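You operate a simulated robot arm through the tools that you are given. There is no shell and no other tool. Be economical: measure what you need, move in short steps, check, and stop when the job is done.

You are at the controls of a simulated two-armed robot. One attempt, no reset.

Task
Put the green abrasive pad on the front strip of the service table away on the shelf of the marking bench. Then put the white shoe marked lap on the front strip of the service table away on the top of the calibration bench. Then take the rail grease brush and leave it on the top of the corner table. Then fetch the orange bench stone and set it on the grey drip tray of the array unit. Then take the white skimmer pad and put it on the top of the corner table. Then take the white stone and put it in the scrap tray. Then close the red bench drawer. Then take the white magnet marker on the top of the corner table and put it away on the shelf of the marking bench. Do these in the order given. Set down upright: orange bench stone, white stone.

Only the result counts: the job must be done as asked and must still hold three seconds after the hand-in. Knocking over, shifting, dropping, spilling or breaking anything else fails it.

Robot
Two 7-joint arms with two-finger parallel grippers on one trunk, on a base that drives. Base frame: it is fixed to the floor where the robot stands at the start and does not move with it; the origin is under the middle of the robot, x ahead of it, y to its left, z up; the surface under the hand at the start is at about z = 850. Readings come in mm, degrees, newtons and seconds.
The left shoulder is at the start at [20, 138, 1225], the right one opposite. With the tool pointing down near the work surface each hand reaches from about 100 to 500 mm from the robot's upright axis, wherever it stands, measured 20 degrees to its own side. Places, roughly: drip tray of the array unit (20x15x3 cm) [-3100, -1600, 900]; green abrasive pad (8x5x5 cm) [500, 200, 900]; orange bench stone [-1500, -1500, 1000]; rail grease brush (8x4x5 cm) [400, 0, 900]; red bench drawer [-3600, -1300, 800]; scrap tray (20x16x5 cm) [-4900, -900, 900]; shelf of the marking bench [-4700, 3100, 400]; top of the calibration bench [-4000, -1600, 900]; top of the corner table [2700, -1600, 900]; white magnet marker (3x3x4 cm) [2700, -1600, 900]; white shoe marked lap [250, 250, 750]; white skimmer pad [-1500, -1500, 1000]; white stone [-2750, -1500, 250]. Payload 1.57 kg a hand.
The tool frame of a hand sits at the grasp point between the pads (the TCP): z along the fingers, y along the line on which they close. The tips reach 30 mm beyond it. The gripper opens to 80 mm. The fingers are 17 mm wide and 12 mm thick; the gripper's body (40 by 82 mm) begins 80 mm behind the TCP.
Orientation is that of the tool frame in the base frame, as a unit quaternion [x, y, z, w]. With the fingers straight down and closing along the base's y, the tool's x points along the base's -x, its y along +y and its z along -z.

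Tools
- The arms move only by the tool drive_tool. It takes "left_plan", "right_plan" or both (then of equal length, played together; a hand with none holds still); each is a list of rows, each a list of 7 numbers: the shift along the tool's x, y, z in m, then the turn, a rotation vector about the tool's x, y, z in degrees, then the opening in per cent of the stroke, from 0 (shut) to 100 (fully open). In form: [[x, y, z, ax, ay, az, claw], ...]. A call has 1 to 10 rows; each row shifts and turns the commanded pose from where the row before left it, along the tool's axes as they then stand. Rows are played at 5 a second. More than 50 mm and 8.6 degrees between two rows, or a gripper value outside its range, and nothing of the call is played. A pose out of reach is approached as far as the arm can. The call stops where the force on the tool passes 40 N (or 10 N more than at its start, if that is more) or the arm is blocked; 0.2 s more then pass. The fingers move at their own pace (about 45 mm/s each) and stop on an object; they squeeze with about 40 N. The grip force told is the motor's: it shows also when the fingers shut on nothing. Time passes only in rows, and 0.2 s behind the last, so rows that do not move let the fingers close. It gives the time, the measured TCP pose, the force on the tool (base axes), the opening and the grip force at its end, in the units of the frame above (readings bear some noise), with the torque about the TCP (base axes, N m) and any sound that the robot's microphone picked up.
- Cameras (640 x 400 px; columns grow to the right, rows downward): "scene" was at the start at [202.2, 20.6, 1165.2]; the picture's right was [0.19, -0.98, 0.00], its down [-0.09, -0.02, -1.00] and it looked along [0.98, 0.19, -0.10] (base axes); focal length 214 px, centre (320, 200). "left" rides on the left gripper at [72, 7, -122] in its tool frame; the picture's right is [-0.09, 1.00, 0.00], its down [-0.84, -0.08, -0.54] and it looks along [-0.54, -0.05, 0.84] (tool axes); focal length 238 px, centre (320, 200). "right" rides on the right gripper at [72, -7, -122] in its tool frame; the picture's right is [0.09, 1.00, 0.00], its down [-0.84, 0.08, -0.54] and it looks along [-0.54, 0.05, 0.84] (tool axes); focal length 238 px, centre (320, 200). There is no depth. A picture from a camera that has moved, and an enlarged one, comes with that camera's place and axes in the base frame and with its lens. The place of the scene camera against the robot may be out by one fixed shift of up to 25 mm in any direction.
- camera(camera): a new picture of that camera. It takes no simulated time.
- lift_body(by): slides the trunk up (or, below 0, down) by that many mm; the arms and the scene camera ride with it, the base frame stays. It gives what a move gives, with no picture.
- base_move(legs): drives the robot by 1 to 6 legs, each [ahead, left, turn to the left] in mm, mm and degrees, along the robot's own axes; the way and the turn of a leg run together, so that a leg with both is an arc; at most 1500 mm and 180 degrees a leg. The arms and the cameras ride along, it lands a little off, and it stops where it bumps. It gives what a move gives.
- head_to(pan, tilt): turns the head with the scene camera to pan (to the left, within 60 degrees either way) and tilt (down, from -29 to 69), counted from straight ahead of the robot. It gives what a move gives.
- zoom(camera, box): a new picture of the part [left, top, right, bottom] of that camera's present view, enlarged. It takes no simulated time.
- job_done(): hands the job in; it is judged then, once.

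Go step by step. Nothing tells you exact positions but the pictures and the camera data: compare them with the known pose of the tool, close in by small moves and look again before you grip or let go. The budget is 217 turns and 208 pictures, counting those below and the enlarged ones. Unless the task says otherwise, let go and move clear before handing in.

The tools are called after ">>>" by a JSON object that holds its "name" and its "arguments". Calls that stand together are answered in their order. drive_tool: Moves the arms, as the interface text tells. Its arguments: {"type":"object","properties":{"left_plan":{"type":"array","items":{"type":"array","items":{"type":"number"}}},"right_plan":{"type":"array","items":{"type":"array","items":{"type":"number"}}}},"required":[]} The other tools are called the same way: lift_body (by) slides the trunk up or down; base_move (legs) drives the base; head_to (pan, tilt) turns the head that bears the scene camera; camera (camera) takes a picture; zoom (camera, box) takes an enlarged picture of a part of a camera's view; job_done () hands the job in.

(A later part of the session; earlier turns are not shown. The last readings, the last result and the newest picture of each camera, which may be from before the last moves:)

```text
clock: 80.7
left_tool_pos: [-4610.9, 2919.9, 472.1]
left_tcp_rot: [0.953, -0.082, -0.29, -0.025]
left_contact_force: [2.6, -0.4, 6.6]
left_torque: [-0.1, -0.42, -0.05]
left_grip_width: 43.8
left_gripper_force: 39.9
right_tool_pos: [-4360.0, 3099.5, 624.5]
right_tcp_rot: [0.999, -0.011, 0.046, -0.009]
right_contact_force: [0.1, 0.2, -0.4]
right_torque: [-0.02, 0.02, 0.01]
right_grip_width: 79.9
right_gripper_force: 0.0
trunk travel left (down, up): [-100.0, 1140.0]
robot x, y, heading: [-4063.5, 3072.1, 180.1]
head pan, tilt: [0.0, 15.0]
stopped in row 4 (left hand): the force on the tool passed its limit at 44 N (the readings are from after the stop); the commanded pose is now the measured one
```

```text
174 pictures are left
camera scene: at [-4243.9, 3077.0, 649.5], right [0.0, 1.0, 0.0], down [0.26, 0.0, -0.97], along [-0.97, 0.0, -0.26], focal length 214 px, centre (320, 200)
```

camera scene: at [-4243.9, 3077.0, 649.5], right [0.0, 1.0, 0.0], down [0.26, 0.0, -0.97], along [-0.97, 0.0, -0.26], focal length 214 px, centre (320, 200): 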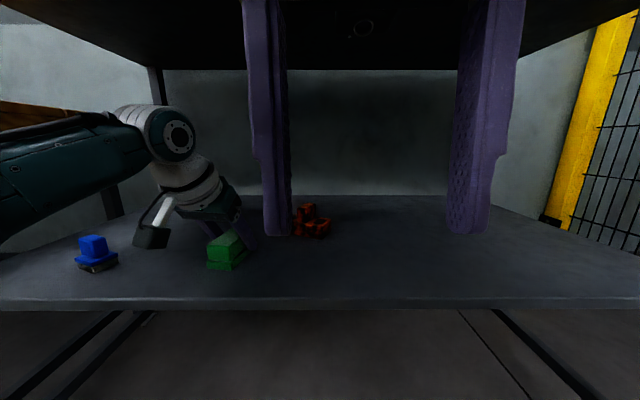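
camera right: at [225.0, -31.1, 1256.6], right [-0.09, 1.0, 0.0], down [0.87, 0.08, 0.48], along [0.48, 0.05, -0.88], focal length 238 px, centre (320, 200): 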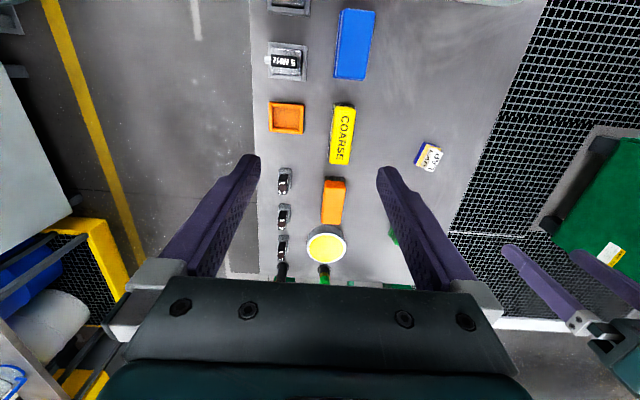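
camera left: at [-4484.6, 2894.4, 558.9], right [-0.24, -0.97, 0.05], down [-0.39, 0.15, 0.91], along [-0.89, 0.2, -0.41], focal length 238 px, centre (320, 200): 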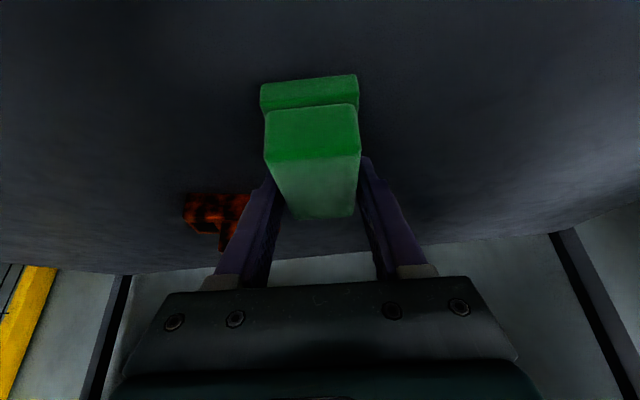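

Contact: the pad rests on the shelf. Release and withdraw up-back.

>>> {"name": "drive_tool", "arguments": {"left_plan": [[0, 0, 0, 0, 0, 0, 60], [0, 0, 0, 0, 0, 0, 100], [0, 0, 0, 0, 0, 0, 100], [0, 0, -0.03, 0, 0, 0, 100], [0, 0, -0.04, 0, 0, 0, 100], [0, 0, -0.04, 0, 0, 0, 100]]}}

>>> {"name": "camera", "arguments": {"camera": "left"}}

```text
clock: 82.1
left_tool_pos: [-4551.2, 2910.9, 566.5]
left_tcp_rot: [0.954, -0.082, -0.288, -0.028]
left_contact_force: [-0.1, 0.2, -0.4]
left_torque: [0.02, 0.02, 0.01]
left_grip_width: 79.9
left_gripper_force: 0.1
right_tool_pos: [-4358.5, 3101.8, 625.6]
right_tcp_rot: [0.999, -0.011, 0.046, -0.009]
right_contact_force: [0.0, -0.6, -0.1]
right_torque: [-0.04, 0.0, 0.0]
right_grip_width: 80.3
right_gripper_force: 0.2
trunk travel left (down, up): [-100.0, 1140.0]
robot x, y, heading: [-4067.1, 3072.3, 180.1]
head pan, tilt: [0.0, 15.0]
```

```text
173 pictures are left
camera left: at [-4426.9, 2883.3, 626.9], right [-0.25, -0.97, 0.05], down [-0.38, 0.14, 0.92], along [-0.89, 0.21, -0.4], focal length 238 px, centre (320, 200)
```

left: 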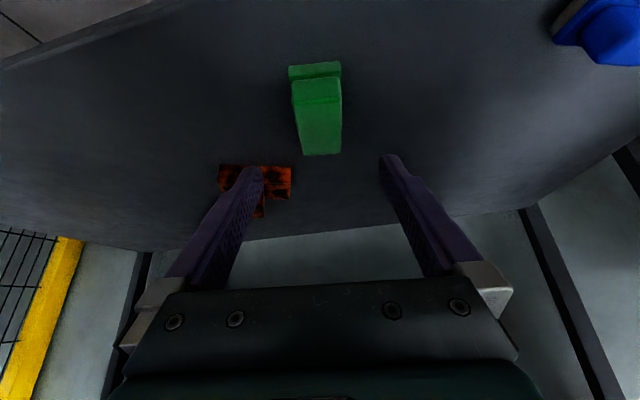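

Pad placed. Now back out, raise the trunk, and return to the service table for the lap.

>>> {"name": "base_move", "arguments": {"legs": [[-620, 0, 0]]}}

>>> {"name": "drive_tool", "arguments": {"left_plan": [[0.0336, 0, -0.0218, 0, 8, 0, 100], [0.0336, 0, -0.0218, 0, 8, 0, 100], [0.0336, 0, -0.0218, 0, 8, 0, 100], [0, 0, 0, 0, 8, 0, 100]]}}

>>> {"name": "lift_body", "arguments": {"by": 400}}

>>> {"name": "lift_body", "arguments": {"by": 100}}

>>> {"name": "base_move", "arguments": {"legs": [[0, 0, 90], [1490, 0, 0], [1490, 0, 0], [0, 0, 90]]}}

```text
clock: 85.5
left_tool_pos: [-3933.9, 2908.7, 565.8]
left_tcp_rot: [0.954, -0.081, -0.289, -0.025]
left_contact_force: [-0.2, 0.7, 0.3]
left_torque: [-0.02, -0.02, -0.02]
left_grip_width: 80.0
left_gripper_force: 0.0
right_tool_pos: [-3742.6, 3098.8, 626.0]
right_tcp_rot: [0.999, -0.01, 0.046, -0.009]
right_contact_force: [0.2, 0.3, -0.6]
right_torque: [-0.01, 0.03, 0.04]
right_grip_width: 79.9
right_gripper_force: 0.1
trunk travel left (down, up): [-100.0, 1140.0]
robot x, y, heading: [-3446.7, 3073.3, 179.9]
head pan, tilt: [0.0, 15.0]
```

```text
clock: 86.5
left_tool_pos: [-3817.3, 2888.3, 583.4]
left_tcp_rot: [0.996, -0.083, -0.015, -0.002]
left_contact_force: [0.3, 0.4, -0.3]
left_torque: [0.0, -0.03, 0.01]
left_grip_width: 80.2
left_gripper_force: 0.0
right_tool_pos: [-3743.3, 3099.2, 624.4]
right_tcp_rot: [0.999, -0.009, 0.045, -0.009]
right_contact_force: [-1.2, -0.8, -0.1]
right_torque: [-0.04, -0.01, -0.02]
right_grip_width: 80.1
right_gripper_force: 0.0
trunk travel left (down, up): [-100.0, 1140.0]
robot x, y, heading: [-3446.5, 3071.4, 180.1]
head pan, tilt: [0.0, 15.0]
```

```text
clock: 90.4
left_tool_pos: [-3817.3, 2889.7, 983.4]
left_tcp_rot: [0.996, -0.085, -0.015, -0.002]
left_contact_force: [-0.4, 0.2, -0.1]
left_torque: [0.0, 0.02, 0.0]
left_grip_width: 79.8
left_gripper_force: 0.0
right_tool_pos: [-3741.4, 3099.3, 1026.2]
right_tcp_rot: [0.999, -0.009, 0.045, -0.009]
right_contact_force: [-0.5, 0.0, 0.4]
right_torque: [0.0, 0.02, 0.01]
right_grip_width: 79.9
right_gripper_force: 0.0
trunk travel left (down, up): [-500.0, 740.0]
robot x, y, heading: [-3446.2, 3073.0, 180.1]
head pan, tilt: [0.0, 15.0]
```

```text
clock: 91.7
left_tool_pos: [-3817.1, 2890.7, 1082.7]
left_tcp_rot: [0.996, -0.085, -0.015, -0.002]
left_contact_force: [0.2, -0.1, 0.4]
left_torque: [0.0, -0.01, 0.03]
left_grip_width: 79.9
left_gripper_force: 0.0
right_tool_pos: [-3742.4, 3098.9, 1126.3]
right_tcp_rot: [0.999, -0.01, 0.045, -0.009]
right_contact_force: [0.8, -0.3, 0.3]
right_torque: [0.0, -0.02, -0.01]
right_grip_width: 80.2
right_gripper_force: 0.0
trunk travel left (down, up): [-600.0, 640.0]
robot x, y, heading: [-3444.6, 3071.5, 179.9]
head pan, tilt: [0.0, 15.0]
```

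```text
clock: 113.5
left_tool_pos: [-2963.8, 366.7, 1082.0]
left_tcp_rot: [0.063, 0.998, -0.002, 0.016]
left_contact_force: [-0.1, -1.0, 0.0]
left_torque: [-0.01, 0.0, 0.0]
left_grip_width: 80.0
left_gripper_force: 0.0
right_tool_pos: [-3029.6, 154.0, 1126.0]
right_tcp_rot: [-0.011, 0.999, -0.01, -0.046]
right_contact_force: [-0.5, -0.2, -0.2]
right_torque: [0.01, -0.04, 0.01]
right_grip_width: 79.9
right_gripper_force: 0.1
trunk travel left (down, up): [-600.0, 640.0]
robot x, y, heading: [-3326.7, 168.7, 2.6]
head pan, tilt: [0.0, 15.0]
```

Returning to the service table along the aisle.

>>> {"name": "base_move", "arguments": {"legs": [[0, 0, -2.6], [1440, -290, 0], [1440, 20, 0]]}}

>>> {"name": "head_to", "arguments": {"pan": 10, "tilt": 30}}

>>> {"name": "camera", "arguments": {"camera": "scene"}}

```text
clock: 128.0
left_tool_pos: [-67.3, 44.4, 1083.5]
left_tcp_rot: [0.092, 0.996, -0.002, 0.016]
left_contact_force: [-0.7, -0.7, -0.8]
left_torque: [0.01, 0.0, 0.01]
left_grip_width: 79.8
left_gripper_force: 0.0
right_tool_pos: [-144.9, -165.1, 1126.3]
right_tcp_rot: [0.017, 0.999, -0.008, -0.046]
right_contact_force: [0.0, 0.2, 0.2]
right_torque: [0.01, 0.01, 0.0]
right_grip_width: 79.9
right_gripper_force: 0.1
trunk travel left (down, up): [-600.0, 640.0]
robot x, y, heading: [-436.5, -132.9, -1.0]
head pan, tilt: [0.0, 15.0]
```

```text
clock: 128.8
left_tool_pos: [-67.8, 43.5, 1082.3]
left_tcp_rot: [0.092, 0.996, -0.002, 0.015]
left_contact_force: [-0.2, -0.3, -0.5]
left_torque: [0.0, 0.02, 0.0]
left_grip_width: 79.8
left_gripper_force: 0.2
right_tool_pos: [-145.5, -165.3, 1125.4]
right_tcp_rot: [0.017, 0.999, -0.008, -0.047]
right_contact_force: [0.9, 0.8, -1.1]
right_torque: [-0.02, -0.03, -0.03]
right_grip_width: 79.8
right_gripper_force: 0.1
trunk travel left (down, up): [-600.0, 640.0]
robot x, y, heading: [-442.8, -134.8, -0.8]
head pan, tilt: [10.0, 30.0]
```

```text
172 pictures are left
camera scene: at [-239.5, -119.7, 1125.7], right [0.16, -0.99, 0.0], down [-0.49, -0.08, -0.87], along [0.86, 0.14, -0.5], focal length 214 px, centre (320, 200)
```

scene: 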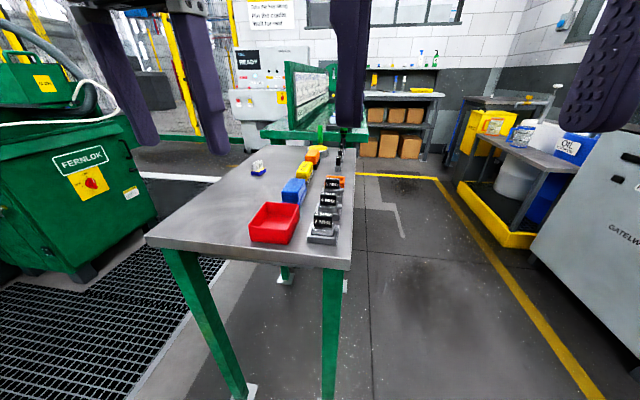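

The table's near edge is at x≈30. I'll drive back in (the same line I left on) to about (−60,−10), left hand over the lap.

>>> {"name": "base_move", "arguments": {"legs": [[0, 20, 0.8], [380, 105, 0]]}}

>>> {"name": "camera", "arguments": {"camera": "left"}}

```text
clock: 131.6
left_tool_pos: [315.4, 171.3, 1083.3]
left_tcp_rot: [0.084, 0.996, -0.003, 0.015]
left_contact_force: [-0.1, 0.2, 0.4]
left_torque: [-0.02, -0.01, 0.01]
left_grip_width: 80.0
left_gripper_force: 0.1
right_tool_pos: [239.6, -38.4, 1124.7]
right_tcp_rot: [0.01, 0.999, -0.009, -0.046]
right_contact_force: [0.0, -0.5, 0.2]
right_torque: [-0.03, 0.01, -0.03]
right_grip_width: 80.3
right_gripper_force: 0.0
trunk travel left (down, up): [-600.0, 640.0]
robot x, y, heading: [-53.0, -13.2, -0.0]
head pan, tilt: [10.0, 30.0]
```

```text
171 pictures are left
camera left: at [241.7, 191.7, 1201.6], right [0.26, 0.97, 0.0], down [0.8, -0.21, 0.57], along [0.55, -0.15, -0.82], focal length 238 px, centre (320, 200)
```

left: 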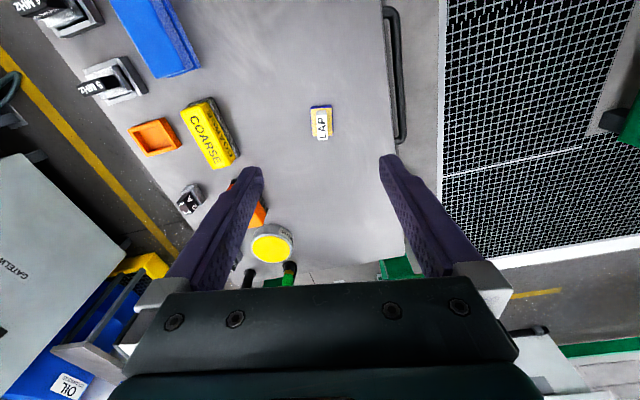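

>>> {"name": "zoom", "arguments": {"camera": "left", "box": [280, 90, 360, 150]}}

```text
6.67 times, centred on (320, 120) of left
camera zoom: at [241.7, 191.7, 1201.6], right [0.26, 0.97, 0.0], down [0.8, -0.21, 0.57], along [0.55, -0.15, -0.82], focal length 1589 px, centre (320, 733)
```

zoom: 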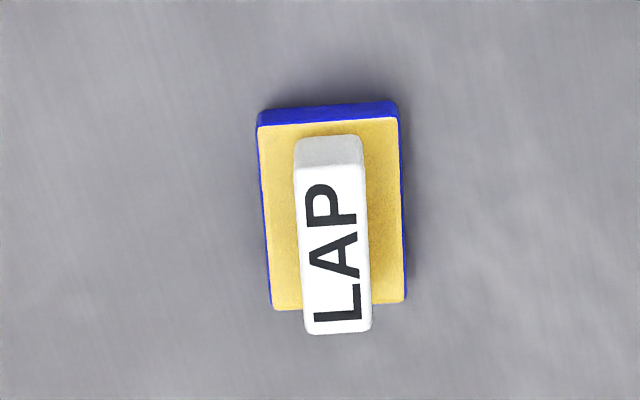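

Lap at (340,167), yaw −11.7°. Moving the left hand over it and down to z≈930.

>>> {"name": "drive_tool", "arguments": {"left_plan": [[-0.0249, 0, 0, 0, 1.7, 2, 100], [0, 0, 0.045, 0, 0, 0, 60], [0, 0, 0.045, 0, 0, 0, 60], [0, 0, 0.045, 0, 0, 0, 60], [0, 0, 0.02, 0, 0, 0, 60], [0, 0, 0, 0, 0, 0, 60]]}}

>>> {"name": "camera", "arguments": {"camera": "left"}}

```text
clock: 133.0
left_tool_pos: [340.6, 166.5, 927.3]
left_tcp_rot: [0.101, 0.995, -0.002, 0.0]
left_contact_force: [0.2, -0.1, -0.3]
left_torque: [0.03, -0.03, -0.02]
left_grip_width: 47.9
left_gripper_force: 0.0
right_tool_pos: [240.1, -37.8, 1125.2]
right_tcp_rot: [0.01, 0.999, -0.008, -0.046]
right_contact_force: [0.1, -0.2, -0.3]
right_torque: [-0.01, 0.02, 0.01]
right_grip_width: 79.8
right_gripper_force: 0.0
trunk travel left (down, up): [-600.0, 640.0]
robot x, y, heading: [-54.6, -15.7, -0.1]
head pan, tilt: [10.0, 30.0]
```

```text
169 pictures are left
camera left: at [270.8, 189.0, 1049.2], right [0.29, 0.96, 0.0], down [0.8, -0.25, 0.54], along [0.52, -0.16, -0.84], focal length 238 px, centre (320, 200)
```

left: 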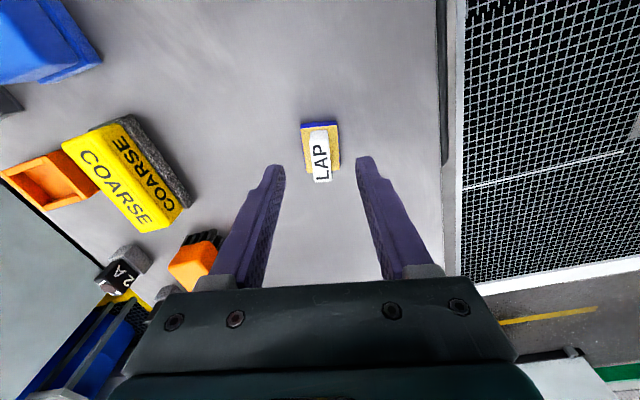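

Aligned over the lap. Lower to TCP z≈894 and close on the white handle.

>>> {"name": "drive_tool", "arguments": {"left_plan": [[0.002, 0.001, 0.02, 0, 0, 0, 60], [0, 0, 0.012, 0, 0, 0, 60], [0, 0, 0, 0, 0, 0, 60], [0, 0, 0, 0, 0, 0, 0], [0, 0, 0, 0, 0, 0, 0], [0, 0, 0, 0, 0, 0, 0]]}}

>>> {"name": "camera", "arguments": {"camera": "left"}}

```text
clock: 134.4
left_tool_pos: [338.0, 167.7, 895.7]
left_tcp_rot: [0.103, 0.995, -0.001, 0.0]
left_contact_force: [0.6, 0.6, 0.2]
left_torque: [-0.01, -0.02, -0.04]
left_grip_width: 13.1
left_gripper_force: 21.0
right_tool_pos: [240.6, -38.5, 1124.9]
right_tcp_rot: [0.01, 0.999, -0.008, -0.045]
right_contact_force: [0.2, 1.0, 0.1]
right_torque: [-0.01, 0.0, 0.01]
right_grip_width: 79.9
right_gripper_force: 0.1
trunk travel left (down, up): [-600.0, 640.0]
robot x, y, heading: [-53.9, -15.8, 0.0]
head pan, tilt: [10.0, 30.0]
```

```text
168 pictures are left
camera left: at [268.7, 190.3, 1017.0], right [0.29, 0.96, 0.0], down [0.8, -0.25, 0.54], along [0.52, -0.16, -0.84], focal length 238 px, centre (320, 200)
```

left: 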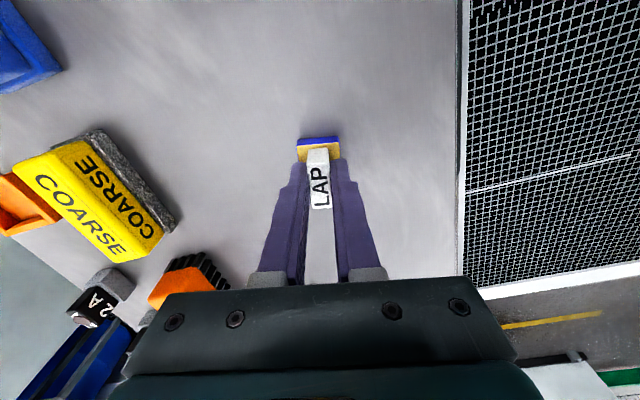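

Lap gripped. Lift it; then go back down the aisle to the calibration bench.

>>> {"name": "drive_tool", "arguments": {"left_plan": [[0, 0, -0.03, 0, 0, 0, 0], [0, 0, -0.05, 0, 0, 0, 0], [0, 0, -0.05, 0, 0, 0, 0], [0, 0, -0.05, 0, 0, 0, 0]]}}

>>> {"name": "base_move", "arguments": {"legs": [[-400, -100, 0], [0, 0, 90], [0, 0, 90], [1490, 0, 0], [1490, 0, 0], [300, 0, 0]]}}

>>> {"name": "head_to", "arguments": {"pan": 50, "tilt": 20}}

>>> {"name": "camera", "arguments": {"camera": "scene"}}

>>> {"name": "camera", "arguments": {"camera": "left"}}

```text
clock: 135.4
left_tool_pos: [337.2, 167.3, 1075.4]
left_tcp_rot: [0.103, 0.995, -0.001, -0.001]
left_contact_force: [-0.5, -0.3, 1.1]
left_torque: [-0.01, -0.01, -0.03]
left_grip_width: 12.9
left_gripper_force: 29.5
right_tool_pos: [239.6, -38.5, 1125.6]
right_tcp_rot: [0.01, 0.999, -0.007, -0.046]
right_contact_force: [-0.1, 0.2, -0.4]
right_torque: [0.0, -0.01, 0.01]
right_grip_width: 80.0
right_gripper_force: 0.1
trunk travel left (down, up): [-600.0, 640.0]
robot x, y, heading: [-53.8, -10.8, -0.2]
head pan, tilt: [10.0, 30.0]
```

```text
clock: 161.1
left_tool_pos: [-4120.7, -85.8, 1074.9]
left_tcp_rot: [0.991, -0.136, 0.0, -0.001]
left_contact_force: [0.0, 0.7, -0.5]
left_torque: [0.01, 0.0, -0.02]
left_grip_width: 12.7
left_gripper_force: 29.0
right_tool_pos: [-4011.2, 113.2, 1126.4]
right_tcp_rot: [0.998, -0.044, 0.046, -0.008]
right_contact_force: [-0.9, -0.1, 0.4]
right_torque: [0.0, 0.01, 0.01]
right_grip_width: 80.0
right_gripper_force: 0.0
trunk travel left (down, up): [-600.0, 640.0]
robot x, y, heading: [-3717.2, 63.4, 175.7]
head pan, tilt: [10.0, 30.0]
```

```text
clock: 162.2
left_tool_pos: [-4120.7, -85.9, 1074.9]
left_tcp_rot: [0.991, -0.136, 0.0, -0.001]
left_contact_force: [0.1, -0.5, -0.8]
left_torque: [0.03, 0.0, -0.01]
left_grip_width: 12.7
left_gripper_force: 29.9
right_tool_pos: [-4009.5, 113.3, 1124.6]
right_tcp_rot: [0.998, -0.045, 0.047, -0.008]
right_contact_force: [0.4, 0.5, -0.1]
right_torque: [0.01, 0.0, 0.02]
right_grip_width: 80.2
right_gripper_force: 0.1
trunk travel left (down, up): [-600.0, 640.0]
robot x, y, heading: [-3715.7, 68.3, 175.9]
head pan, tilt: [50.0, 20.0]
```

```text
167 pictures are left
camera scene: at [-3868.6, 9.9, 1141.6], right [-0.72, 0.7, 0.0], down [0.24, 0.25, -0.94], along [-0.65, -0.67, -0.34], focal length 214 px, centre (320, 200)
```

scene: 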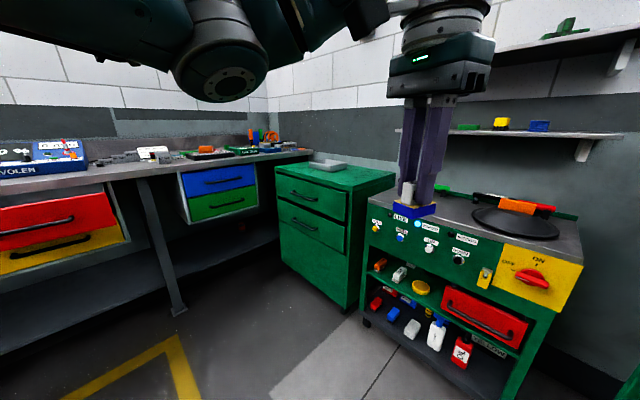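

```text
166 pictures are left
camera left: at [-4054.0, -110.3, 1197.0], right [-0.36, -0.93, 0.0], down [-0.78, 0.3, 0.54], along [-0.51, 0.2, -0.84], focal length 238 px, centre (320, 200)
```

left: 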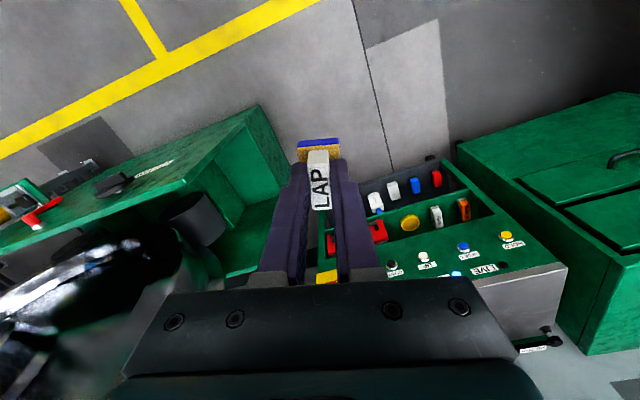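

I see the long bench on the wall side with red/yellow and blue/green drawers, and a grey tray on the green cabinet. I'll face the bench near x≈−4000.

>>> {"name": "base_move", "arguments": {"legs": [[0, 0, 94], [650, -280, 0]]}}

>>> {"name": "head_to", "arguments": {"pan": 0, "tilt": 25}}

>>> {"name": "camera", "arguments": {"camera": "scene"}}

>>> {"name": "head_to", "arguments": {"pan": 50, "tilt": 25}}

>>> {"name": "camera", "arguments": {"camera": "scene"}}

```text
clock: 170.1
left_tool_pos: [-3804.0, -968.4, 1076.0]
left_tcp_rot: [0.769, 0.639, 0.0, -0.002]
left_contact_force: [-0.6, 0.8, -1.0]
left_torque: [0.02, -0.01, 0.0]
left_grip_width: 12.7
left_gripper_force: 30.0
right_tool_pos: [-4011.0, -875.9, 1125.5]
right_tcp_rot: [0.706, 0.707, 0.025, -0.039]
right_contact_force: [0.3, 0.2, -0.4]
right_torque: [0.0, 0.0, 0.0]
right_grip_width: 79.8
right_gripper_force: 0.1
trunk travel left (down, up): [-600.0, 640.0]
robot x, y, heading: [-3991.0, -577.6, -88.9]
head pan, tilt: [50.0, 20.0]
```

```text
clock: 171.2
left_tool_pos: [-3804.0, -969.5, 1076.0]
left_tcp_rot: [0.77, 0.639, 0.0, -0.001]
left_contact_force: [-0.9, -0.4, -0.7]
left_torque: [-0.01, -0.02, 0.01]
left_grip_width: 12.6
left_gripper_force: 29.4
right_tool_pos: [-4009.9, -875.2, 1124.5]
right_tcp_rot: [0.706, 0.707, 0.027, -0.04]
right_contact_force: [0.1, -0.3, 0.9]
right_torque: [-0.02, -0.02, -0.02]
right_grip_width: 80.0
right_gripper_force: 0.1
trunk travel left (down, up): [-600.0, 640.0]
robot x, y, heading: [-3992.4, -580.6, -89.0]
head pan, tilt: [0.0, 25.0]
```

```text
165 pictures are left
camera scene: at [-3975.5, -768.5, 1133.6], right [-1.0, -0.02, 0.0], down [-0.01, 0.42, -0.91], along [0.02, -0.91, -0.42], focal length 214 px, centre (320, 200)
```

scene: 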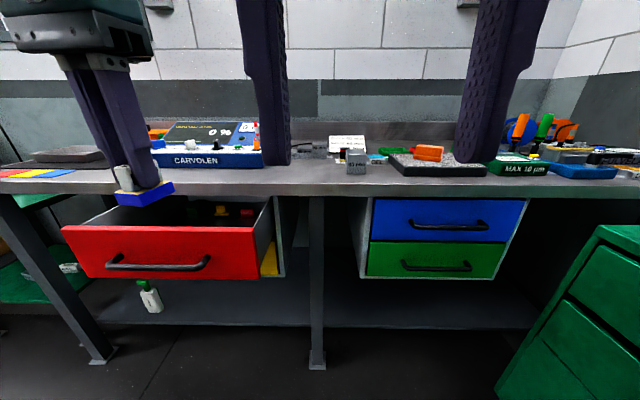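

```text
clock: 172.4
left_tool_pos: [-3803.5, -969.2, 1076.2]
left_tcp_rot: [0.769, 0.639, -0.001, -0.001]
left_contact_force: [-0.6, 0.6, -0.5]
left_torque: [-0.02, 0.01, 0.0]
left_grip_width: 12.7
left_gripper_force: 30.1
right_tool_pos: [-4011.0, -875.9, 1124.4]
right_tcp_rot: [0.706, 0.707, 0.026, -0.039]
right_contact_force: [0.1, 0.9, -0.1]
right_torque: [0.0, -0.03, -0.01]
right_grip_width: 80.0
right_gripper_force: 0.1
trunk travel left (down, up): [-600.0, 640.0]
robot x, y, heading: [-3990.4, -578.3, -88.8]
head pan, tilt: [50.0, 25.0]
```

```text
164 pictures are left
camera scene: at [-3905.7, -734.3, 1133.6], right [-0.63, -0.78, 0.0], down [-0.33, 0.27, -0.91], along [0.7, -0.57, -0.42], focal length 214 px, centre (320, 200)
```

scene: 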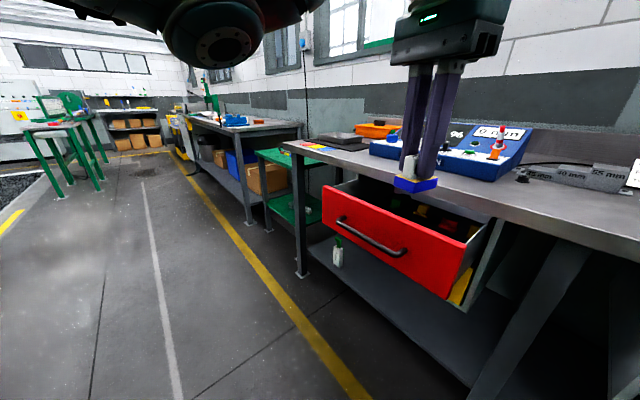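

Red drawer stands open; the bench top has items. I need a free spot; enlarging the bench top.

>>> {"name": "head_to", "arguments": {"pan": 0, "tilt": 25}}

>>> {"name": "zoom", "arguments": {"camera": "scene", "box": [250, 110, 410, 210]}}

>>> {"name": "camera", "arguments": {"camera": "right"}}

>>> {"name": "camera", "arguments": {"camera": "left"}}

```text
clock: 173.6
left_tool_pos: [-3803.1, -967.7, 1075.1]
left_tcp_rot: [0.769, 0.639, -0.001, 0.0]
left_contact_force: [-0.8, -0.3, -0.6]
left_torque: [-0.03, 0.01, -0.03]
left_grip_width: 12.8
left_gripper_force: 29.8
right_tool_pos: [-4010.8, -875.9, 1125.2]
right_tcp_rot: [0.706, 0.707, 0.026, -0.039]
right_contact_force: [-0.6, 0.7, -0.8]
right_torque: [0.03, 0.0, 0.0]
right_grip_width: 80.0
right_gripper_force: 0.0
trunk travel left (down, up): [-600.0, 640.0]
robot x, y, heading: [-3994.0, -579.1, -89.0]
head pan, tilt: [0.0, 25.0]
```

```text
4.00 times, centred on (330, 160) of scene
camera zoom: at [-3975.5, -768.5, 1133.6], right [-1.0, -0.02, 0.0], down [-0.01, 0.42, -0.91], along [0.02, -0.91, -0.42], focal length 858 px, centre (280, 360)
```

zoom: 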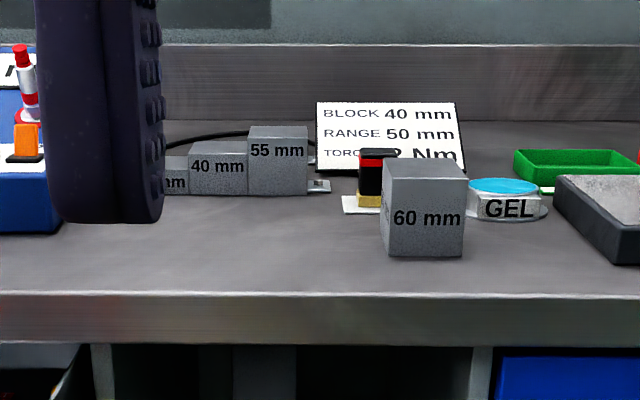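

```text
162 pictures are left
camera right: at [-4015.4, -814.3, 1252.9], right [1.0, 0.09, -0.01], down [0.09, -0.88, 0.46], along [0.03, -0.46, -0.89], focal length 238 px, centre (320, 200)
```

right: 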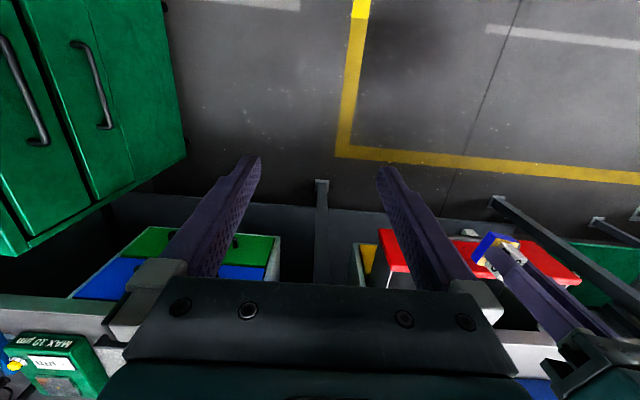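

```text
161 pictures are left
camera left: at [-3783.7, -898.2, 1196.9], right [0.96, -0.27, 0.0], down [-0.23, -0.81, 0.54], along [-0.15, -0.52, -0.84], focal length 238 px, centre (320, 200)
```

left: 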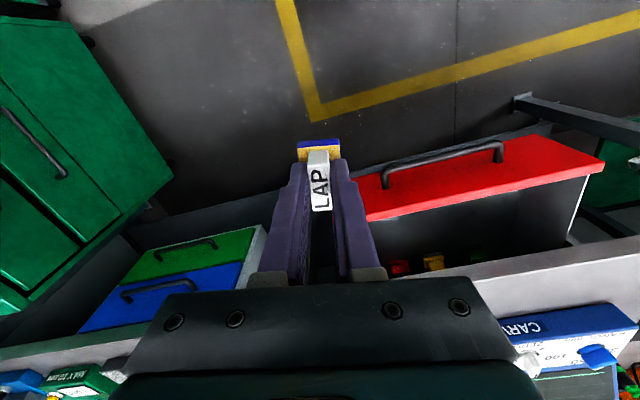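

Free spot: in front of the 40/55 mm blocks, about (−3900,−1440). Driving closer.

>>> {"name": "base_move", "arguments": {"legs": [[0, 0, -1], [400, -95, 0]]}}

>>> {"name": "camera", "arguments": {"camera": "left"}}

>>> {"name": "head_to", "arguments": {"pan": 10, "tilt": 35}}

>>> {"name": "camera", "arguments": {"camera": "scene"}}

```text
clock: 176.5
left_tool_pos: [-3910.0, -1370.2, 1075.5]
left_tcp_rot: [0.777, 0.63, -0.001, -0.001]
left_contact_force: [0.2, -0.5, -0.7]
left_torque: [-0.02, 0.0, 0.02]
left_grip_width: 12.9
left_gripper_force: 29.9
right_tool_pos: [-4115.4, -1270.7, 1125.2]
right_tcp_rot: [0.715, 0.697, 0.026, -0.039]
right_contact_force: [0.3, 0.4, 0.6]
right_torque: [-0.03, -0.04, -0.01]
right_grip_width: 79.9
right_gripper_force: 0.0
trunk travel left (down, up): [-600.0, 640.0]
robot x, y, heading: [-4088.0, -979.9, -90.3]
head pan, tilt: [0.0, 25.0]
```

```text
160 pictures are left
camera left: at [-3888.5, -1300.7, 1196.9], right [0.95, -0.3, 0.0], down [-0.25, -0.8, 0.54], along [-0.16, -0.52, -0.84], focal length 238 px, centre (320, 200)
```

left: 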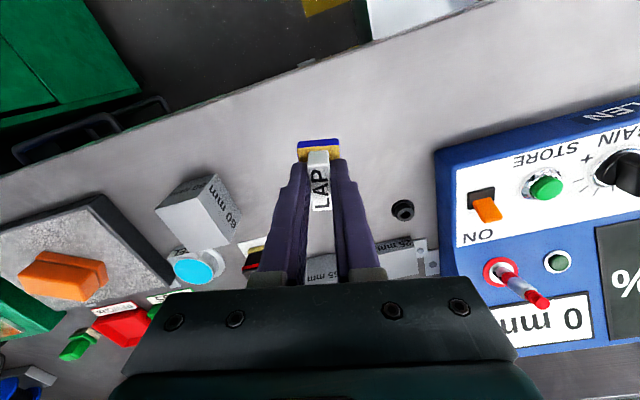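

```text
clock: 177.2
left_tool_pos: [-3909.8, -1369.8, 1075.9]
left_tcp_rot: [0.777, 0.63, -0.001, -0.001]
left_contact_force: [-0.2, -0.2, 0.4]
left_torque: [0.02, 0.03, -0.02]
left_grip_width: 12.7
left_gripper_force: 29.6
right_tool_pos: [-4114.9, -1273.5, 1124.6]
right_tcp_rot: [0.715, 0.697, 0.027, -0.038]
right_contact_force: [0.3, 0.3, 0.4]
right_torque: [0.0, -0.01, 0.0]
right_grip_width: 80.0
right_gripper_force: 0.1
trunk travel left (down, up): [-600.0, 640.0]
robot x, y, heading: [-4086.1, -976.1, -90.5]
head pan, tilt: [10.0, 35.0]
```

```text
159 pictures are left
camera scene: at [-4061.8, -1160.5, 1117.9], right [-0.99, -0.17, 0.0], down [-0.1, 0.57, -0.82], along [0.14, -0.81, -0.57], focal length 214 px, centre (320, 200)
```

scene: 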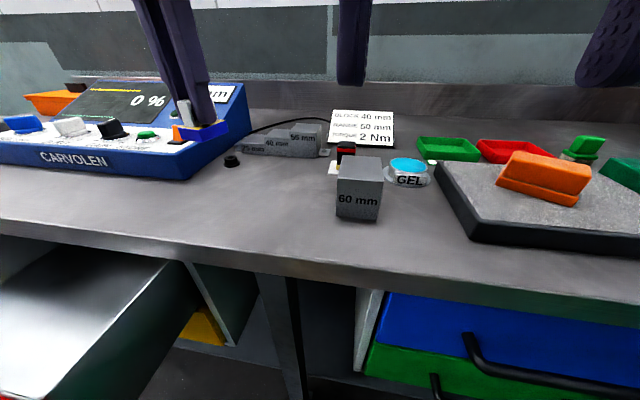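

Spot (−3910,−1400) is clear on all sides. Move in 30 mm and down to ~z 960, then look.

>>> {"name": "drive_tool", "arguments": {"left_plan": [[-0.03, 0, 0, 0, 0, 0, 0], [0, 0, 0.04, 0, 0, 0, 0], [0, 0, 0.04, 0, 0, 0, 0], [0, 0, 0.03, 0, 0, 0, 0], [0, 0, 0, 0, 0, 0, 0]]}}

>>> {"name": "camera", "arguments": {"camera": "left"}}

>>> {"name": "camera", "arguments": {"camera": "scene"}}

```text
clock: 178.4
left_tool_pos: [-3918.0, -1400.6, 967.1]
left_tcp_rot: [0.777, 0.629, 0.0, -0.001]
left_contact_force: [0.1, 0.0, -0.2]
left_torque: [0.0, 0.01, -0.02]
left_grip_width: 12.7
left_gripper_force: 29.9
right_tool_pos: [-4115.5, -1271.3, 1125.9]
right_tcp_rot: [0.715, 0.697, 0.027, -0.038]
right_contact_force: [-0.8, -1.0, -0.3]
right_torque: [0.01, -0.02, 0.0]
right_grip_width: 79.8
right_gripper_force: 0.1
trunk travel left (down, up): [-600.0, 640.0]
robot x, y, heading: [-4090.0, -976.8, -90.4]
head pan, tilt: [10.0, 35.0]
```

```text
158 pictures are left
camera left: at [-3896.3, -1329.4, 1087.7], right [0.95, -0.3, 0.0], down [-0.25, -0.8, 0.54], along [-0.16, -0.52, -0.84], focal length 238 px, centre (320, 200)
```

left: 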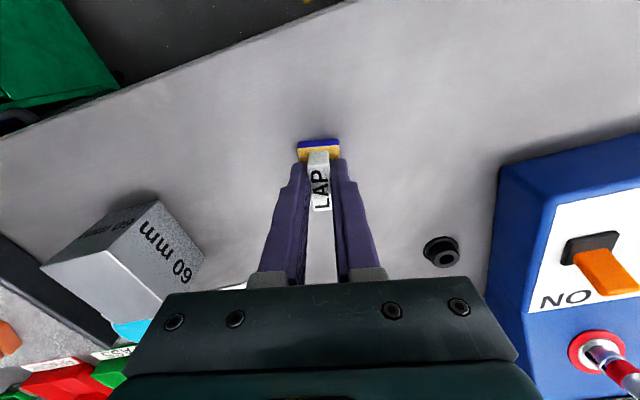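

```text
157 pictures are left
camera scene: at [-4061.8, -1160.4, 1117.8], right [-0.99, -0.17, 0.0], down [-0.1, 0.57, -0.82], along [0.14, -0.81, -0.57], focal length 214 px, centre (320, 200)
```

scene: 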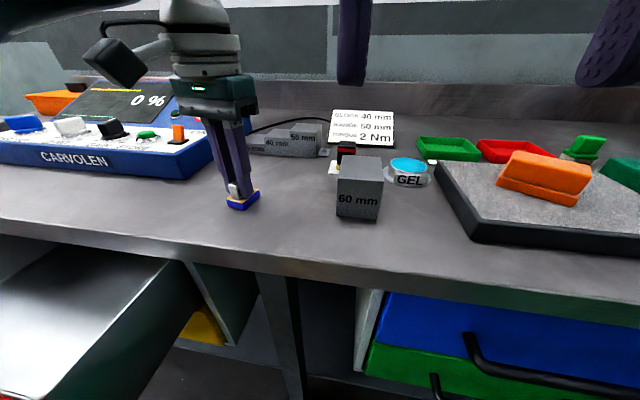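

Clear surroundings; stepping down to contact.

>>> {"name": "drive_tool", "arguments": {"left_plan": [[0, 0, 0.005, 0, 0, 0, 0], [0, 0, 0.005, 0, 0, 0, 0], [0, 0, 0.005, 0, 0, 0, 0], [0, 0, 0.004, 0, 0, 0, 0], [0, 0, 0.004, 0, 0, 0, 0], [0, 0, 0.004, 0, 0, 0, 0], [0, 0, 0.004, 0, 0, 0, 0], [0, 0, 0.004, 0, 0, 0, 0], [0, 0, 0.004, 0, 0, 0, 0], [0, 0, 0.004, 0, 0, 0, 0]]}}

>>> {"name": "camera", "arguments": {"camera": "scene"}}

```text
clock: 178.9
left_tool_pos: [-3918.8, -1402.4, 964.0]
left_tcp_rot: [0.778, 0.628, -0.003, 0.0]
left_contact_force: [1.7, 3.4, 13.7]
left_torque: [0.08, -0.12, 0.01]
left_grip_width: 12.8
left_gripper_force: 29.9
right_tool_pos: [-4113.3, -1271.8, 1126.1]
right_tcp_rot: [0.715, 0.697, 0.027, -0.038]
right_contact_force: [-0.3, 0.8, 0.4]
right_torque: [0.0, 0.01, -0.01]
right_grip_width: 79.9
right_gripper_force: 0.2
trunk travel left (down, up): [-600.0, 640.0]
robot x, y, heading: [-4092.3, -974.7, -90.4]
head pan, tilt: [10.0, 35.0]
stopped in row 2 (left hand): the force on the tool passed its limit at 47 N (the readings are from after the stop); the commanded pose is now the measured one
```

```text
156 pictures are left
camera scene: at [-4061.0, -1160.5, 1117.8], right [-0.99, -0.17, 0.0], down [-0.1, 0.57, -0.82], along [0.14, -0.81, -0.57], focal length 214 px, centre (320, 200)
```

scene: 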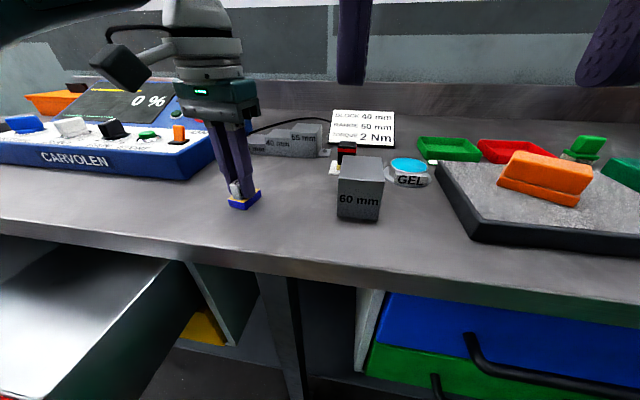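

Contact with the bench top (z≈916). Release and lift.

>>> {"name": "drive_tool", "arguments": {"left_plan": [[0, 0, 0, 0, 0, 0, 40], [0, 0, 0, 0, 0, 0, 60], [0, 0, 0, 0, 0, 0, 60], [0, 0, -0.03, 0, 0, 0, 60], [0, 0, -0.05, 0, 0, 0, 60], [0, 0, -0.05, 0, 0, 0, 60]]}}

>>> {"name": "camera", "arguments": {"camera": "left"}}

```text
clock: 180.3
left_tool_pos: [-3915.2, -1400.9, 1094.0]
left_tcp_rot: [0.778, 0.628, -0.003, -0.001]
left_contact_force: [-0.8, 0.2, -0.1]
left_torque: [-0.03, -0.01, -0.04]
left_grip_width: 47.9
left_gripper_force: 0.1
right_tool_pos: [-4114.3, -1272.6, 1126.0]
right_tcp_rot: [0.715, 0.698, 0.027, -0.038]
right_contact_force: [-0.2, -0.2, -0.2]
right_torque: [0.01, 0.0, 0.0]
right_grip_width: 80.1
right_gripper_force: 0.0
trunk travel left (down, up): [-600.0, 640.0]
robot x, y, heading: [-4088.6, -978.8, -90.6]
head pan, tilt: [10.0, 35.0]
```

```text
155 pictures are left
camera left: at [-3893.7, -1330.7, 1215.7], right [0.95, -0.3, 0.0], down [-0.25, -0.8, 0.55], along [-0.17, -0.52, -0.84], focal length 238 px, centre (320, 200)
```

left: 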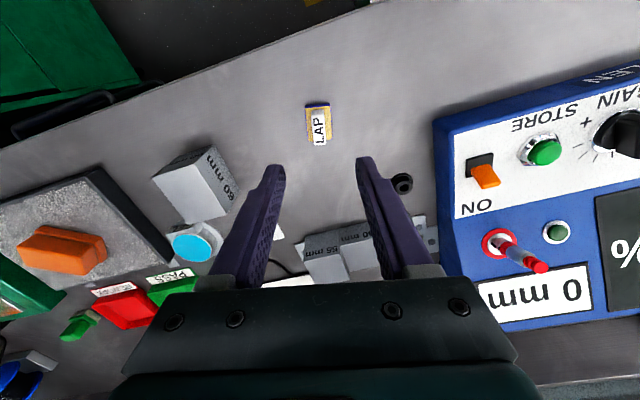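

Lap delivered. Back to the service table for the brush.

>>> {"name": "base_move", "arguments": {"legs": [[-850, 0, 0], [0, 0, 90.6], [1480, 0, 0], [1200, 0, 0]]}}

```text
clock: 201.3
left_tool_pos: [-965.9, 71.5, 1093.6]
left_tcp_rot: [0.108, 0.994, -0.002, 0.002]
left_contact_force: [0.0, -1.1, -1.4]
left_torque: [0.03, 0.01, 0.0]
left_grip_width: 47.9
left_gripper_force: 0.0
right_tool_pos: [-1094.7, -126.1, 1126.1]
right_tcp_rot: [0.014, 0.999, -0.009, -0.046]
right_contact_force: [0.1, -0.7, 0.5]
right_torque: [-0.01, 0.0, 0.02]
right_grip_width: 80.2
right_gripper_force: 0.1
trunk travel left (down, up): [-600.0, 640.0]
robot x, y, heading: [-1388.0, -96.2, -0.7]
head pan, tilt: [10.0, 35.0]
```

>>> {"name": "base_move", "arguments": {"legs": [[0, 0, 0.7], [950, -30, 0], [420, 115, 0]]}}

>>> {"name": "camera", "arguments": {"camera": "right"}}

```text
clock: 208.9
left_tool_pos: [401.2, 185.5, 1094.0]
left_tcp_rot: [0.092, 0.996, -0.003, 0.002]
left_contact_force: [0.5, 0.0, 0.0]
left_torque: [-0.02, 0.02, 0.0]
left_grip_width: 48.0
left_gripper_force: 0.0
right_tool_pos: [279.1, -18.5, 1124.6]
right_tcp_rot: [-0.003, 0.999, -0.008, -0.046]
right_contact_force: [-0.1, -0.3, 0.3]
right_torque: [-0.01, 0.0, -0.01]
right_grip_width: 80.3
right_gripper_force: 0.3
trunk travel left (down, up): [-600.0, 640.0]
robot x, y, heading: [-19.2, 0.0, 1.5]
head pan, tilt: [10.0, 35.0]
```

```text
154 pictures are left
camera right: at [218.0, -21.0, 1252.9], right [-0.1, 1.0, -0.01], down [0.88, 0.09, 0.46], along [0.46, 0.04, -0.89], focal length 238 px, centre (320, 200)
```

right: 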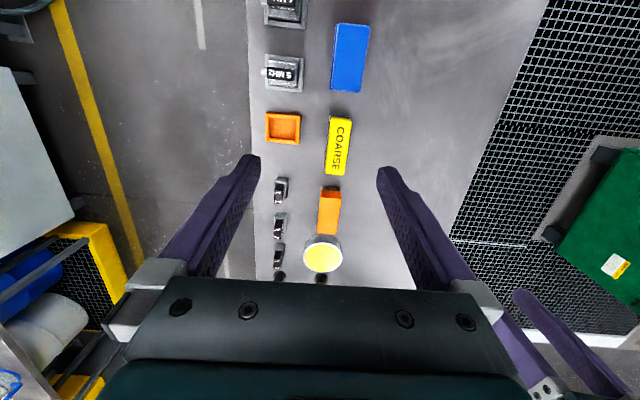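

Brush at about (425,13), long along x. Bringing the right hand above it.

>>> {"name": "drive_tool", "arguments": {"right_plan": [[0, 0, 0, 0, -5.3, 0, 80], [-0.03, 0.0062, 0.01, 0, 0, 0, 80], [-0.03, 0.0062, 0.02, 0, 0, 0, 80], [-0.03, 0.0062, 0.03, 0, 0, 0, 80], [-0.03, 0.0062, 0.04, 0, 0, 0, 80], [-0.026, 0.0062, 0.035, 0, 0, 0, 80], [0, 0, 0.015, 0, 0, 0, 80], [0, 0, 0, 0, 0, 0, 80]]}}

>>> {"name": "camera", "arguments": {"camera": "right"}}

```text
refused: row 5 steps farther than a row can; nothing moved
```

```text
153 pictures are left
camera right: at [218.0, -21.0, 1252.9], right [-0.1, 1.0, -0.01], down [0.88, 0.09, 0.46], along [0.46, 0.04, -0.89], focal length 238 px, centre (320, 200)
```

right: 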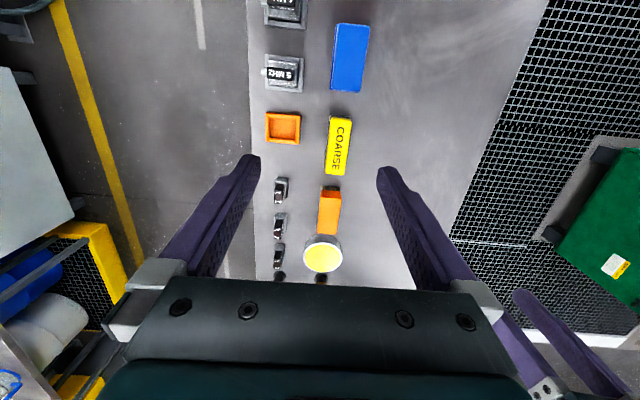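

>>> {"name": "drive_tool", "arguments": {"right_plan": [[0, 0, 0, 0, -5.3, 0, 80], [-0.03, 0.0062, 0.01, 0, 0, 0, 80], [-0.03, 0.0062, 0.02, 0, 0, 0, 80], [-0.03, 0.0062, 0.03, 0, 0, 0, 80], [-0.03, 0.0062, 0.03, 0, 0, 0, 80], [-0.026, 0.0062, 0.035, 0, 0, 0, 80], [0, 0, 0.025, 0, 0, 0, 80], [0, 0, 0, 0, 0, 0, 80]]}}

>>> {"name": "camera", "arguments": {"camera": "right"}}

```text
clock: 210.7
left_tool_pos: [401.7, 185.1, 1094.2]
left_tcp_rot: [0.091, 0.996, -0.002, 0.002]
left_contact_force: [-0.5, 0.8, 0.6]
left_torque: [0.02, 0.03, -0.01]
left_grip_width: 47.9
left_gripper_force: 0.1
right_tool_pos: [418.2, 6.1, 974.7]
right_tcp_rot: [-0.004, 1.0, -0.009, 0.0]
right_contact_force: [0.7, 0.8, -0.3]
right_torque: [0.02, -0.03, -0.01]
right_grip_width: 64.0
right_gripper_force: 0.1
right hand out of reach, approached as far as the arm can: row 6
trunk travel left (down, up): [-600.0, 640.0]
robot x, y, heading: [-20.9, 5.6, 1.4]
head pan, tilt: [10.0, 35.0]
```

```text
152 pictures are left
camera right: at [346.4, 3.2, 1096.1], right [-0.1, 0.99, -0.02], down [0.84, 0.09, 0.54], along [0.54, 0.04, -0.84], focal length 238 px, centre (320, 200)
```

right: 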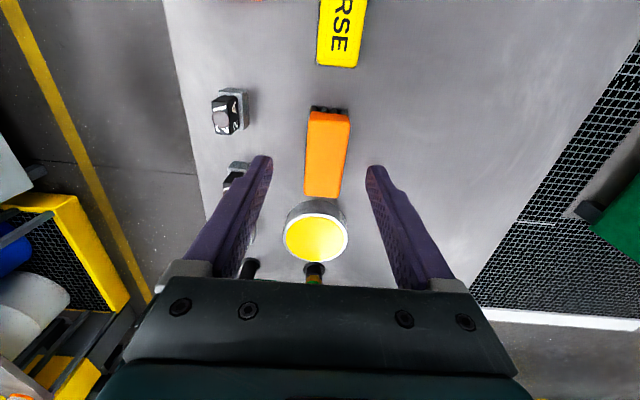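

Slightly short on reach; nudge the base 20 mm ahead, then lower around the brush.

>>> {"name": "base_move", "arguments": {"legs": [[20, 0, 0]]}}

>>> {"name": "camera", "arguments": {"camera": "right"}}

```text
clock: 211.5
left_tool_pos: [421.6, 187.6, 1094.3]
left_tcp_rot: [0.091, 0.996, -0.003, 0.001]
left_contact_force: [-0.4, 0.0, 0.4]
left_torque: [0.03, -0.02, 0.01]
left_grip_width: 47.6
left_gripper_force: 0.1
right_tool_pos: [438.4, 8.5, 974.6]
right_tcp_rot: [-0.003, 1.0, -0.009, 0.0]
right_contact_force: [-0.5, 0.2, 0.5]
right_torque: [0.0, -0.03, 0.03]
right_grip_width: 63.9
right_gripper_force: 0.1
trunk travel left (down, up): [-600.0, 640.0]
robot x, y, heading: [5.3, 4.2, 1.5]
head pan, tilt: [10.0, 35.0]
```

```text
151 pictures are left
camera right: at [366.3, 3.8, 1096.4], right [-0.1, 0.99, -0.02], down [0.84, 0.09, 0.54], along [0.54, 0.04, -0.84], focal length 238 px, centre (320, 200)
```

right: 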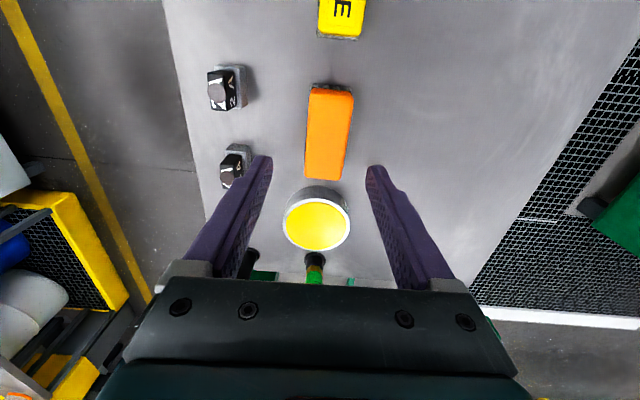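

>>> {"name": "drive_tool", "arguments": {"right_plan": [[0.011, 0.005, 0.03, 0, 0, 0, 80], [0, 0, 0.03, 0, 0, 0, 80], [0, 0, 0.02, 0, 0, 0, 80], [0, 0, 0.008, 0, 0, 0, 80], [0, 0, 0, 0, 0, 0, 80]]}}

>>> {"name": "camera", "arguments": {"camera": "right"}}

```text
clock: 212.7
left_tool_pos: [421.2, 187.2, 1093.9]
left_tcp_rot: [0.09, 0.996, -0.003, 0.002]
left_contact_force: [-0.4, -0.3, -0.2]
left_torque: [-0.02, 0.03, 0.0]
left_grip_width: 48.2
left_gripper_force: 0.1
right_tool_pos: [423.2, 8.8, 898.3]
right_tcp_rot: [-0.003, 1.0, -0.01, 0.001]
right_contact_force: [0.9, -0.5, 0.2]
right_torque: [0.01, -0.02, 0.02]
right_grip_width: 64.0
right_gripper_force: 0.0
right hand out of reach, approached as far as the arm can: row 3
trunk travel left (down, up): [-600.0, 640.0]
robot x, y, heading: [-2.3, 1.8, 1.5]
head pan, tilt: [10.0, 35.0]
```

```text
150 pictures are left
camera right: at [351.1, 4.1, 1019.9], right [-0.1, 0.99, -0.02], down [0.84, 0.09, 0.54], along [0.54, 0.04, -0.84], focal length 238 px, centre (320, 200)
```

right: 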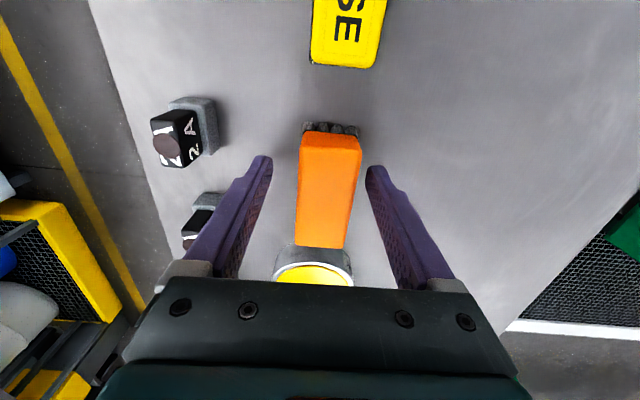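

Reach limits the last bit; lower the trunk 13 mm and close.

>>> {"name": "lift_body", "arguments": {"by": -13}}

>>> {"name": "drive_tool", "arguments": {"right_plan": [[0, 0, 0, 0, 0, 0, 0], [0, 0, 0, 0, 0, 0, 0], [0, 0, 0, 0, 0, 0, 0], [0, 0, 0, 0, 0, 0, 0]]}}

>>> {"name": "camera", "arguments": {"camera": "right"}}

```text
clock: 213.3
left_tool_pos: [421.1, 187.2, 1079.7]
left_tcp_rot: [0.091, 0.996, -0.002, 0.001]
left_contact_force: [-0.2, 0.6, 0.9]
left_torque: [-0.02, -0.04, 0.0]
left_grip_width: 48.0
left_gripper_force: 0.0
right_tool_pos: [423.6, 9.4, 885.0]
right_tcp_rot: [-0.003, 1.0, -0.009, 0.0]
right_contact_force: [-0.4, -0.8, 0.6]
right_torque: [0.01, -0.02, 0.02]
right_grip_width: 64.1
right_gripper_force: 0.1
trunk travel left (down, up): [-587.0, 653.0]
robot x, y, heading: [1.7, -3.2, 1.4]
head pan, tilt: [10.0, 35.0]
```

```text
clock: 214.3
left_tool_pos: [422.0, 187.5, 1081.4]
left_tcp_rot: [0.091, 0.996, -0.002, 0.002]
left_contact_force: [0.3, 0.2, 0.0]
left_torque: [-0.01, 0.01, 0.0]
left_grip_width: 48.0
left_gripper_force: 0.1
right_tool_pos: [423.9, 8.4, 884.9]
right_tcp_rot: [-0.003, 1.0, -0.009, 0.0]
right_contact_force: [-0.9, 0.5, 1.2]
right_torque: [0.02, 0.0, -0.01]
right_grip_width: 39.0
right_gripper_force: 36.7
trunk travel left (down, up): [-587.0, 653.0]
robot x, y, heading: [5.3, -0.5, 1.6]
head pan, tilt: [10.0, 35.0]
```

```text
149 pictures are left
camera right: at [351.2, 4.1, 1007.0], right [-0.1, 0.99, -0.02], down [0.84, 0.09, 0.54], along [0.54, 0.04, -0.84], focal length 238 px, centre (320, 200)
```

right: 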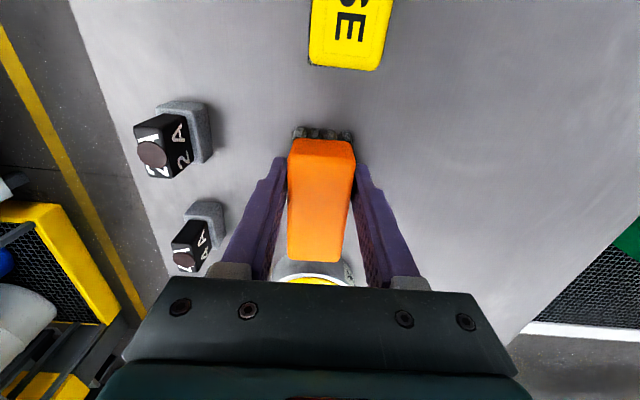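

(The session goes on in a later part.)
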